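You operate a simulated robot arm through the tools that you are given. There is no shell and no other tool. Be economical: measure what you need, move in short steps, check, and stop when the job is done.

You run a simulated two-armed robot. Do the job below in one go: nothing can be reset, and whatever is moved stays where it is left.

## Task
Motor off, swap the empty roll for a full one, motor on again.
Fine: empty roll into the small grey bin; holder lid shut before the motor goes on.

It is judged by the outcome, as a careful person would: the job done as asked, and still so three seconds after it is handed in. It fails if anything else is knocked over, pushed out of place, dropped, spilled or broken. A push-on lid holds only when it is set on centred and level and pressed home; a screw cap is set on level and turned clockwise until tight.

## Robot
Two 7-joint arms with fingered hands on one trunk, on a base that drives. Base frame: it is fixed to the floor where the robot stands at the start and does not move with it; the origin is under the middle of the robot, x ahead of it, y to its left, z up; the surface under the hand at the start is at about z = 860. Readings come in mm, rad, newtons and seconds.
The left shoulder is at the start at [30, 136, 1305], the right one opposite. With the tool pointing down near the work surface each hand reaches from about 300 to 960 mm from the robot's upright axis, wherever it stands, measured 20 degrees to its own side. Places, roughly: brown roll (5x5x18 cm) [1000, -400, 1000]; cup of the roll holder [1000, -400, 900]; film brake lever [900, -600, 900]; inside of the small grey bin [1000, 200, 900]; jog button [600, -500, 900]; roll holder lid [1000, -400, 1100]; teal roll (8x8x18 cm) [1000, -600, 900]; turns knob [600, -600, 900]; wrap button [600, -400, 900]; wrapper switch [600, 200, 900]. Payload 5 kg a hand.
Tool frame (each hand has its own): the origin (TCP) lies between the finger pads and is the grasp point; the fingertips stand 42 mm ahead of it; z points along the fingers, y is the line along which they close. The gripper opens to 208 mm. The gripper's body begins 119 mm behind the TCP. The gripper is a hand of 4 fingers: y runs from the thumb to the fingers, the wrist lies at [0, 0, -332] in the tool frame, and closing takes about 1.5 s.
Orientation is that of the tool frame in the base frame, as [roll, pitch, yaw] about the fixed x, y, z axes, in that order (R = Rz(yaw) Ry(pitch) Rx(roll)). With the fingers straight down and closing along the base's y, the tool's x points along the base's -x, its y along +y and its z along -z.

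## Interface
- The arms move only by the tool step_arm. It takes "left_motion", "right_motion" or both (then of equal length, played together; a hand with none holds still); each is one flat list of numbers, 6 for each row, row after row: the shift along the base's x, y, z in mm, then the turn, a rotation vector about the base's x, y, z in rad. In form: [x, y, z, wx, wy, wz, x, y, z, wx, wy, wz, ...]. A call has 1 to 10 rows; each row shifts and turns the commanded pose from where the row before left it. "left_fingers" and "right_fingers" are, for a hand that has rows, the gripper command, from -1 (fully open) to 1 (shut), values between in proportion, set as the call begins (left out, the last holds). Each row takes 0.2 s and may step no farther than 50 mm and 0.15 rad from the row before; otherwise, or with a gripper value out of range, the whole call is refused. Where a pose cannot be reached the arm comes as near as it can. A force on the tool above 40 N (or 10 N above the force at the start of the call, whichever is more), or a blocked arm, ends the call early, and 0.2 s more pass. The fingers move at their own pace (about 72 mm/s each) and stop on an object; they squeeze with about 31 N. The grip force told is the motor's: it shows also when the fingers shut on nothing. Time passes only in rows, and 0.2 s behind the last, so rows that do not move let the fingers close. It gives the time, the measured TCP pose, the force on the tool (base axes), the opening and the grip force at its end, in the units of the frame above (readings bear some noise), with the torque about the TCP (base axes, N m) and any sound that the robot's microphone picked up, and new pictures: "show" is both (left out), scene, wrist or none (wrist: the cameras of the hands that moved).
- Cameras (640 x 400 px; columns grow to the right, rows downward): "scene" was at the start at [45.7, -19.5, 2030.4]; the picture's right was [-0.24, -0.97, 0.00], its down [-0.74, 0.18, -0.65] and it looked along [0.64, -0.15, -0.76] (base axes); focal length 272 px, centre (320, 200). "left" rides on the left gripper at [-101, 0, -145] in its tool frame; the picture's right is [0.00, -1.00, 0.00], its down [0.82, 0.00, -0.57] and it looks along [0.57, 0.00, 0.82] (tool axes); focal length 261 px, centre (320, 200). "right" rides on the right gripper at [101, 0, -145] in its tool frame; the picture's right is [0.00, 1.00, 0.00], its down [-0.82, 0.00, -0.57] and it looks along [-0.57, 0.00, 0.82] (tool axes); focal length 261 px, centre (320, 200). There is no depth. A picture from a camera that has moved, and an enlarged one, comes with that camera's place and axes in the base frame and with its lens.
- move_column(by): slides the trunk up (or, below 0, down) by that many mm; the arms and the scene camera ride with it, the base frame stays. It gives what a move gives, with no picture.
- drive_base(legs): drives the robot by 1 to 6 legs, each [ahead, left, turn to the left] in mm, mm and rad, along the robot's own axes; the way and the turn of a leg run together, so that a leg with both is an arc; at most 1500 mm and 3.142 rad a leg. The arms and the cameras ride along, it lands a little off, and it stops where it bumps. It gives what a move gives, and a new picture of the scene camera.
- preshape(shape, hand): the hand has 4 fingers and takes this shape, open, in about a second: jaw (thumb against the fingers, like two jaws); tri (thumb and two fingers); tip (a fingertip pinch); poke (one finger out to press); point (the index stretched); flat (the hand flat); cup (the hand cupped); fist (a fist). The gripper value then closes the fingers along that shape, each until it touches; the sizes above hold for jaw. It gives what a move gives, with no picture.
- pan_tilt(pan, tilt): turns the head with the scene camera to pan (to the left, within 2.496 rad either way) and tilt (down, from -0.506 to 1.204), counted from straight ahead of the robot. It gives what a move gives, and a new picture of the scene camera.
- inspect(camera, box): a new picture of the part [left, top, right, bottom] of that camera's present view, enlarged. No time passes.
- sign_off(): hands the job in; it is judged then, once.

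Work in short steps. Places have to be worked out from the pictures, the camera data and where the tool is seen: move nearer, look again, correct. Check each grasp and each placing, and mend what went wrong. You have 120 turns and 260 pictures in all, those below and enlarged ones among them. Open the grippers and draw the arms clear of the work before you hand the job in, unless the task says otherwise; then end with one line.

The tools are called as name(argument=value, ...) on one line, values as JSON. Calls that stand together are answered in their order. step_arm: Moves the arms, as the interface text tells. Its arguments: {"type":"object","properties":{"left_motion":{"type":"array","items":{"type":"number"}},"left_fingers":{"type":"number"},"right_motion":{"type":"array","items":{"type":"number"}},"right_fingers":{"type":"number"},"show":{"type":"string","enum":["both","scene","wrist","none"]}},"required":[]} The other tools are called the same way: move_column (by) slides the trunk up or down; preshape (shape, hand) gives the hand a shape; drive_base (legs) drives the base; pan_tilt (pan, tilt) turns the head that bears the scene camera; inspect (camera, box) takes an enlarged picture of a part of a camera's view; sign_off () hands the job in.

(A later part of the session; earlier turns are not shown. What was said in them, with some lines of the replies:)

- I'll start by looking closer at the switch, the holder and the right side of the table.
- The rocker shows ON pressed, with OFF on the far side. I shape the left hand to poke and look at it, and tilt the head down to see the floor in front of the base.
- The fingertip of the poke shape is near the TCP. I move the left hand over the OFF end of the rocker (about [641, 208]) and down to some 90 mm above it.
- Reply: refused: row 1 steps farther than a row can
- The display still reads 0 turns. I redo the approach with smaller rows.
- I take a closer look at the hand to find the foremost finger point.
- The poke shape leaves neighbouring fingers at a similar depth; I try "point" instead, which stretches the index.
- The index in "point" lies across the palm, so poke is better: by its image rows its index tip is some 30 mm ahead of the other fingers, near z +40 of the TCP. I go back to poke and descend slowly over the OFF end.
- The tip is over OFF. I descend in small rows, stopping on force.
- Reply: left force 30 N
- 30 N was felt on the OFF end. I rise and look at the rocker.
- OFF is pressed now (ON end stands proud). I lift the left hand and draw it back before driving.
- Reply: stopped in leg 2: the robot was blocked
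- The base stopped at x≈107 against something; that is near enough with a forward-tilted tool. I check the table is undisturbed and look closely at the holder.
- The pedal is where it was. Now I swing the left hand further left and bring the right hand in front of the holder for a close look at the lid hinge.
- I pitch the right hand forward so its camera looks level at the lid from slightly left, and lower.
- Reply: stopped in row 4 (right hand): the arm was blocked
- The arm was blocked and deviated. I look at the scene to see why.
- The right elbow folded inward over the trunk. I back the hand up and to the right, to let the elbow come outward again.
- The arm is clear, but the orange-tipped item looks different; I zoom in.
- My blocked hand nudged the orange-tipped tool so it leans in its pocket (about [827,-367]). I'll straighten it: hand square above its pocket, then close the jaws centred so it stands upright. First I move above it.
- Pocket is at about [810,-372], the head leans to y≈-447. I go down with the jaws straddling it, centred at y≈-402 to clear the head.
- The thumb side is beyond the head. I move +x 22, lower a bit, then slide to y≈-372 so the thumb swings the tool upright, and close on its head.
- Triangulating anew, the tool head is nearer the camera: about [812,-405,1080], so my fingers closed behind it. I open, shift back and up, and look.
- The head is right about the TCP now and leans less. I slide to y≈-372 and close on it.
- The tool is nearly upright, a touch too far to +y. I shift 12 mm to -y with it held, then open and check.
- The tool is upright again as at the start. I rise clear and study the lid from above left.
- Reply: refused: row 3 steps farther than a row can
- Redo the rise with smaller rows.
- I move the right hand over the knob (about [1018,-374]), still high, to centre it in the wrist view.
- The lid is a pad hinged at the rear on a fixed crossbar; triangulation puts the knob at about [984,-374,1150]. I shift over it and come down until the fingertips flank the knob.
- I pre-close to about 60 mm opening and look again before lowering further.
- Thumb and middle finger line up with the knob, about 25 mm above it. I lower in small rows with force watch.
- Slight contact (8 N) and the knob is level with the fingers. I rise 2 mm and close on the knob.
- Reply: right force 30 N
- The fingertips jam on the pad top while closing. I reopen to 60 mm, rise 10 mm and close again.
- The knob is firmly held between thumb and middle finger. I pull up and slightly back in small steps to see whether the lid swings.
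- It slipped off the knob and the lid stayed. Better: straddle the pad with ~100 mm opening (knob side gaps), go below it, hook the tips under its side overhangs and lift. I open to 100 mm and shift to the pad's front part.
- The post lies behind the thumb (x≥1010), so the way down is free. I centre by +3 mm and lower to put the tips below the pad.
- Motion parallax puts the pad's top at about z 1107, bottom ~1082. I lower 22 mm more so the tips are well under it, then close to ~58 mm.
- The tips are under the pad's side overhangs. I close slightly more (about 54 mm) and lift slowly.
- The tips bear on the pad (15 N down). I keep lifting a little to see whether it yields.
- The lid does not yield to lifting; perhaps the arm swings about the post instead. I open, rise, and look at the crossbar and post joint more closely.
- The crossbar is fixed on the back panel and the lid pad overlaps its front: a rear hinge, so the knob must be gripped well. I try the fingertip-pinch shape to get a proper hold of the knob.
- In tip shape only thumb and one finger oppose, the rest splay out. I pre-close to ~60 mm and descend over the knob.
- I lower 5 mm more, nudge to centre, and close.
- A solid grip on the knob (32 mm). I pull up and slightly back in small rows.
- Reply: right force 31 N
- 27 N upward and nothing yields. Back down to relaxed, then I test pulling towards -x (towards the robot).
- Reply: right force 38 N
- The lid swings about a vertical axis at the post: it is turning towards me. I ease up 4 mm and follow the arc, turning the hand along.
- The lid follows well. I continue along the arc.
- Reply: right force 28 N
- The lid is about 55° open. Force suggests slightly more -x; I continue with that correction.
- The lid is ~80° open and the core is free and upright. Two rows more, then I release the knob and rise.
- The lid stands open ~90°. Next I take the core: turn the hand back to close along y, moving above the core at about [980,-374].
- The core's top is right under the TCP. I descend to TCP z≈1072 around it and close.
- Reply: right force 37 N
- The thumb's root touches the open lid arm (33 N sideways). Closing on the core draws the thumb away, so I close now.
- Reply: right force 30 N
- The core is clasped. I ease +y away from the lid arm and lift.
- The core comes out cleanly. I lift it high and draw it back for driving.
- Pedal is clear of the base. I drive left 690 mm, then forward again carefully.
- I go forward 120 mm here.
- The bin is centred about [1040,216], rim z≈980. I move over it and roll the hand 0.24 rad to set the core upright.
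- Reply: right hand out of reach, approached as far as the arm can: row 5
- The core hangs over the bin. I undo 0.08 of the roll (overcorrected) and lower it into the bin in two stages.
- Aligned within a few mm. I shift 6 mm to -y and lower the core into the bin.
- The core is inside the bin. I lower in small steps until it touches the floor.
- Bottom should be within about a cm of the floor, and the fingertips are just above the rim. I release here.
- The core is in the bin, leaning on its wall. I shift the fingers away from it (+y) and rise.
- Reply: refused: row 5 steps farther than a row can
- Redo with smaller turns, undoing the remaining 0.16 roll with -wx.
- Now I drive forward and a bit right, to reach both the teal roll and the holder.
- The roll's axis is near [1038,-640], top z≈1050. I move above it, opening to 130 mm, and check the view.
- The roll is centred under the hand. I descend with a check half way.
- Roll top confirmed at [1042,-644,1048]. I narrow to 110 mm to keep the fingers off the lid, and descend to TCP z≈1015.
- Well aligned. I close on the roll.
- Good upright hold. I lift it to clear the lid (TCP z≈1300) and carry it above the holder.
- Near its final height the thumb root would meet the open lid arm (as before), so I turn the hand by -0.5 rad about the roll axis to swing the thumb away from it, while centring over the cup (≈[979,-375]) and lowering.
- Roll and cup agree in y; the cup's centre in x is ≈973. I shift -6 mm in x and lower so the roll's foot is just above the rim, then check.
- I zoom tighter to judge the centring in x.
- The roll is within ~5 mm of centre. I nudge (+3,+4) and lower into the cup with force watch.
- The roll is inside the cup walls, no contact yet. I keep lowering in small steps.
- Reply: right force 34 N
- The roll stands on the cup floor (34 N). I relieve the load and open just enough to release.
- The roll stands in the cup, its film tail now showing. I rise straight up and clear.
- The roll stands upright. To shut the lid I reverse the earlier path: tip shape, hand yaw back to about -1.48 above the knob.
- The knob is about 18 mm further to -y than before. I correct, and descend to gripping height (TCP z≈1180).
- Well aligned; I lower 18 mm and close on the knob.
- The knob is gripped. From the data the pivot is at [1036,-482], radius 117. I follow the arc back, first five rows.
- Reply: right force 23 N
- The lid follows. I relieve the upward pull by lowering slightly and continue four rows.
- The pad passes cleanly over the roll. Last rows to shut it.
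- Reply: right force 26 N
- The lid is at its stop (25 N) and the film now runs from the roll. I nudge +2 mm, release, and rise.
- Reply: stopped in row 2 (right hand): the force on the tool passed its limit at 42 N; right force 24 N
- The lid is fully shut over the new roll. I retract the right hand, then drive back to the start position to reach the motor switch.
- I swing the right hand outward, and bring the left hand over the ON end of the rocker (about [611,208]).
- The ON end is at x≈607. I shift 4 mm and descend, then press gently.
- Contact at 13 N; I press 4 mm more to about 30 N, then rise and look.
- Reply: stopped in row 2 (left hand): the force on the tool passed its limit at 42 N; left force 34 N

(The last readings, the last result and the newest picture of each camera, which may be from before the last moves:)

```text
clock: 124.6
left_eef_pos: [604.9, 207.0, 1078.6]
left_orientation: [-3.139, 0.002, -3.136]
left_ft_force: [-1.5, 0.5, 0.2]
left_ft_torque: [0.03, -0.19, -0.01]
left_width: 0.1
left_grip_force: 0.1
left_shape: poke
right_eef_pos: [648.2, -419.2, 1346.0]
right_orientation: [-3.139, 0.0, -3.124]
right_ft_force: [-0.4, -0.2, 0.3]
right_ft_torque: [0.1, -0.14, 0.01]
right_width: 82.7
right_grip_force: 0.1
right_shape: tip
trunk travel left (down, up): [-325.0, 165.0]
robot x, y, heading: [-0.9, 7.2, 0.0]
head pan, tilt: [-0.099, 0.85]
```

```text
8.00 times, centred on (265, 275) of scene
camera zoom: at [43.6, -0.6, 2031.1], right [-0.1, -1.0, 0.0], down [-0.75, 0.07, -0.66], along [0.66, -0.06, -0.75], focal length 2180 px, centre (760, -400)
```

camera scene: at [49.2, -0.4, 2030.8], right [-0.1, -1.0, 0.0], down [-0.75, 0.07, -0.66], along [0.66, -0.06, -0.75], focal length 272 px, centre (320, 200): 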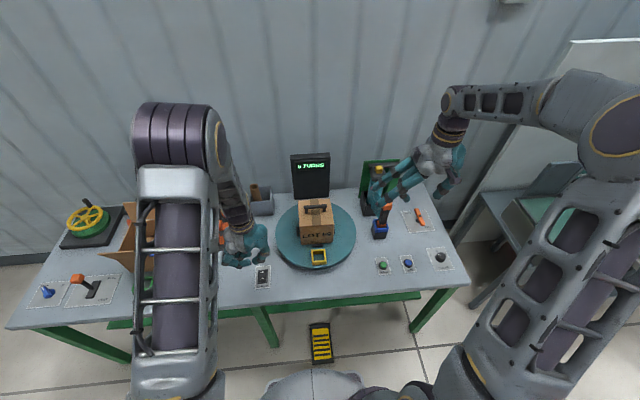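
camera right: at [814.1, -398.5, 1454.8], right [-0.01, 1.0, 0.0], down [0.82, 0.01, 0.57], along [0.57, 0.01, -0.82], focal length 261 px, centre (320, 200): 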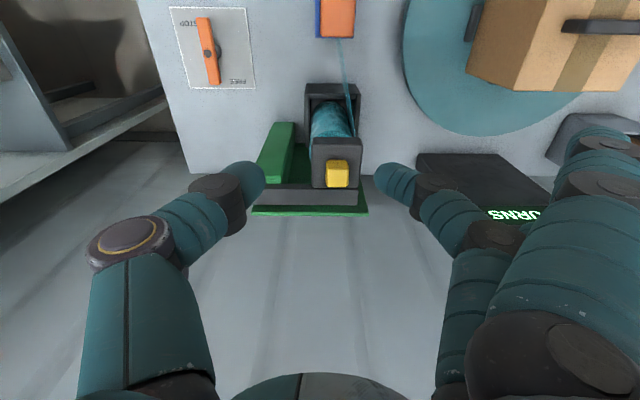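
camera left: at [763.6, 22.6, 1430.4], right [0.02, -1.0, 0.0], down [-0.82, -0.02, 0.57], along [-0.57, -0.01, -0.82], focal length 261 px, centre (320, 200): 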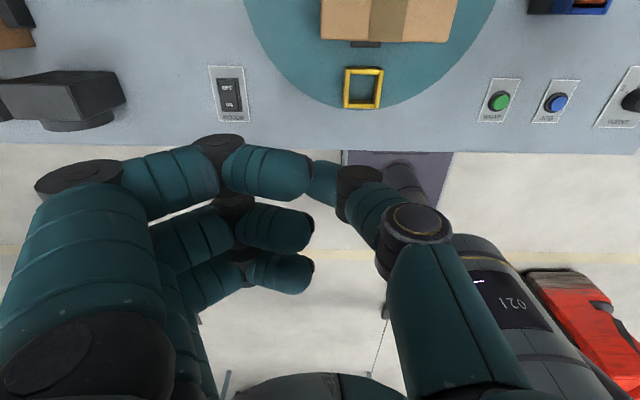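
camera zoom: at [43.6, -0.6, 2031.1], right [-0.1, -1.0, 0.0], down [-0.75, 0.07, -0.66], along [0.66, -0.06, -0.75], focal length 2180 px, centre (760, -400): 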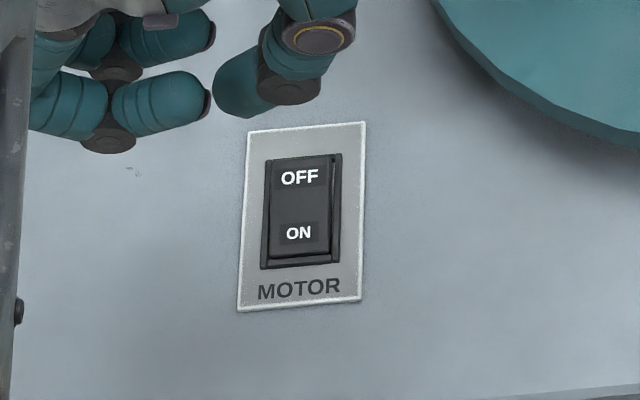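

The motor is on again (green strip showing). I draw the left arm up and check the whole scene.

step_arm(left_motion=[0, 0, 50, 0, 0, 0, 0, 0, 50, 0, 0, 0, 0, 20, 45, 0, 0, 0, -20, 20, 40, 0, 0, 0, -30, 20, 30, 0, 0, 0], right_motion=[0, 0, 0, 0, 0, 0, 0, -20, 0, 0, 0, 0, 0, -30, 0, 0, 0, 0, 0, -30, 0, 0, 0, 0, 0, -30, 0, 0, 0, 0], right_fingers=-1, show="none")

preshape(hand="left", shape="jaw")

pan_tilt(pan=-0.2, tilt=0.8)

inspect(camera="scene", box=[300, 150, 450, 290])

inspect(camera="scene", box=[180, 150, 340, 300])

```text
clock: 125.8
left_eef_pos: [556.9, 265.8, 1292.4]
left_orientation: [-3.14, 0.002, -3.139]
left_ft_force: [-1.0, -0.5, 1.0]
left_ft_torque: [0.02, -0.15, 0.0]
left_width: 0.2
left_grip_force: 0.1
left_shape: poke
right_eef_pos: [648.2, -528.7, 1345.2]
right_orientation: [-3.139, 0.0, -3.125]
right_ft_force: [-0.8, 0.5, -0.1]
right_ft_torque: [-0.02, -0.07, 0.03]
right_width: 208.0
right_grip_force: 0.1
right_shape: tip
trunk travel left (down, up): [-325.0, 165.0]
robot x, y, heading: [-1.9, 11.3, -0.001]
head pan, tilt: [-0.099, 0.85]
```

```text
clock: 126.7
left_eef_pos: [558.1, 265.2, 1291.2]
left_orientation: [-3.14, 0.001, -3.137]
left_ft_force: [-0.2, -0.5, -0.2]
left_ft_torque: [0.02, -0.03, 0.01]
left_width: 208.0
left_grip_force: 0.1
left_shape: jaw
right_eef_pos: [650.3, -527.7, 1345.6]
right_orientation: [-3.141, -0.002, -3.121]
right_ft_force: [-0.4, -0.2, 0.2]
right_ft_torque: [0.02, -0.04, 0.03]
right_width: 207.9
right_grip_force: 0.0
right_shape: tip
trunk travel left (down, up): [-325.0, 165.0]
robot x, y, heading: [-1.8, 11.3, -0.001]
head pan, tilt: [-0.099, 0.85]
```

```text
clock: 127.3
left_eef_pos: [558.9, 266.7, 1291.3]
left_orientation: [-3.139, 0.002, -3.137]
left_ft_force: [-0.3, 0.7, 0.9]
left_ft_torque: [0.01, -0.02, 0.03]
left_width: 207.9
left_grip_force: 0.1
left_shape: jaw
right_eef_pos: [651.4, -527.2, 1343.6]
right_orientation: [-3.14, -0.002, -3.122]
right_ft_force: [0.1, -0.7, 0.4]
right_ft_torque: [0.01, 0.01, 0.04]
right_width: 207.7
right_grip_force: 0.0
right_shape: tip
trunk travel left (down, up): [-325.0, 165.0]
robot x, y, heading: [-2.5, 6.2, 0.002]
head pan, tilt: [-0.201, 0.799]
camera scene: at [47.5, -8.1, 2035.0], right [-0.2, -0.98, 0.0], down [-0.7, 0.14, -0.7], along [0.68, -0.14, -0.72], focal length 272 px, centre (320, 200)
```

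scene: 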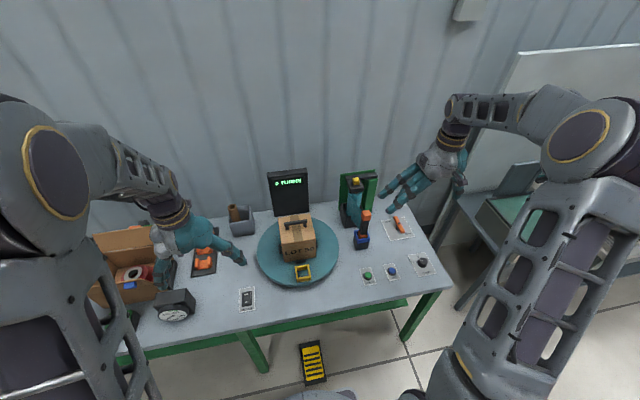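

```text
2.86 times, centred on (375, 220) of scene
camera zoom: at [47.5, -8.1, 2035.0], right [-0.2, -0.98, 0.0], down [-0.7, 0.14, -0.7], along [0.68, -0.14, -0.72], focal length 778 px, centre (163, 143)
```

zoom: 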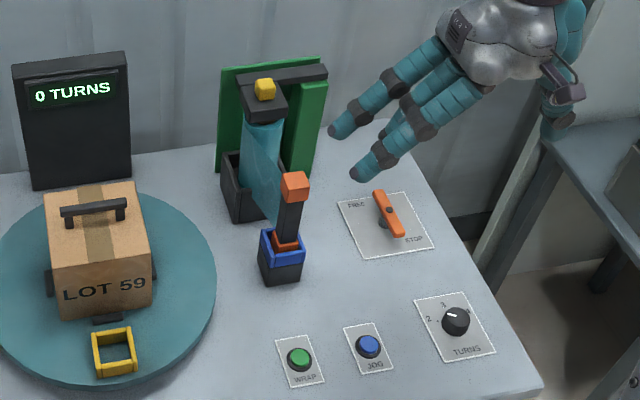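

```text
2.67 times, centred on (260, 225) of scene
camera zoom: at [47.5, -8.1, 2035.0], right [-0.2, -0.98, 0.0], down [-0.7, 0.14, -0.7], along [0.68, -0.14, -0.72], focal length 726 px, centre (480, 133)
```

zoom: 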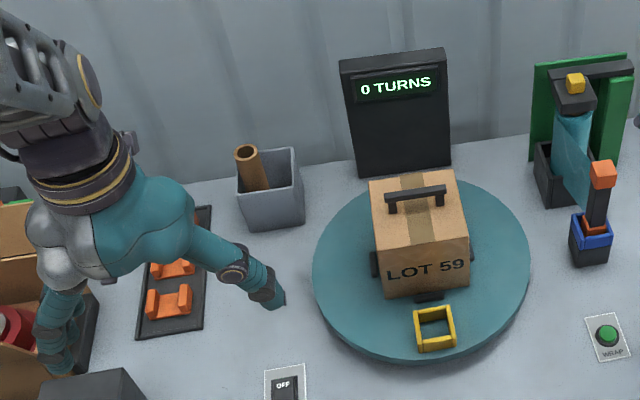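

Everything is as it should be: core in the grey bin, full roll in the holder, lid shut, motor on, arms clear.

sign_off()

```text
The job is handed in.
```

The job is handed in: motor switched off, empty core put in the small grey bin, full teal roll set in the holder, lid swung shut, then motor switched back on. Along the way my right hand knocked the orange-tipped tool in the blue stand so that it leaned. I set it upright again, and it looks as it did at the start.
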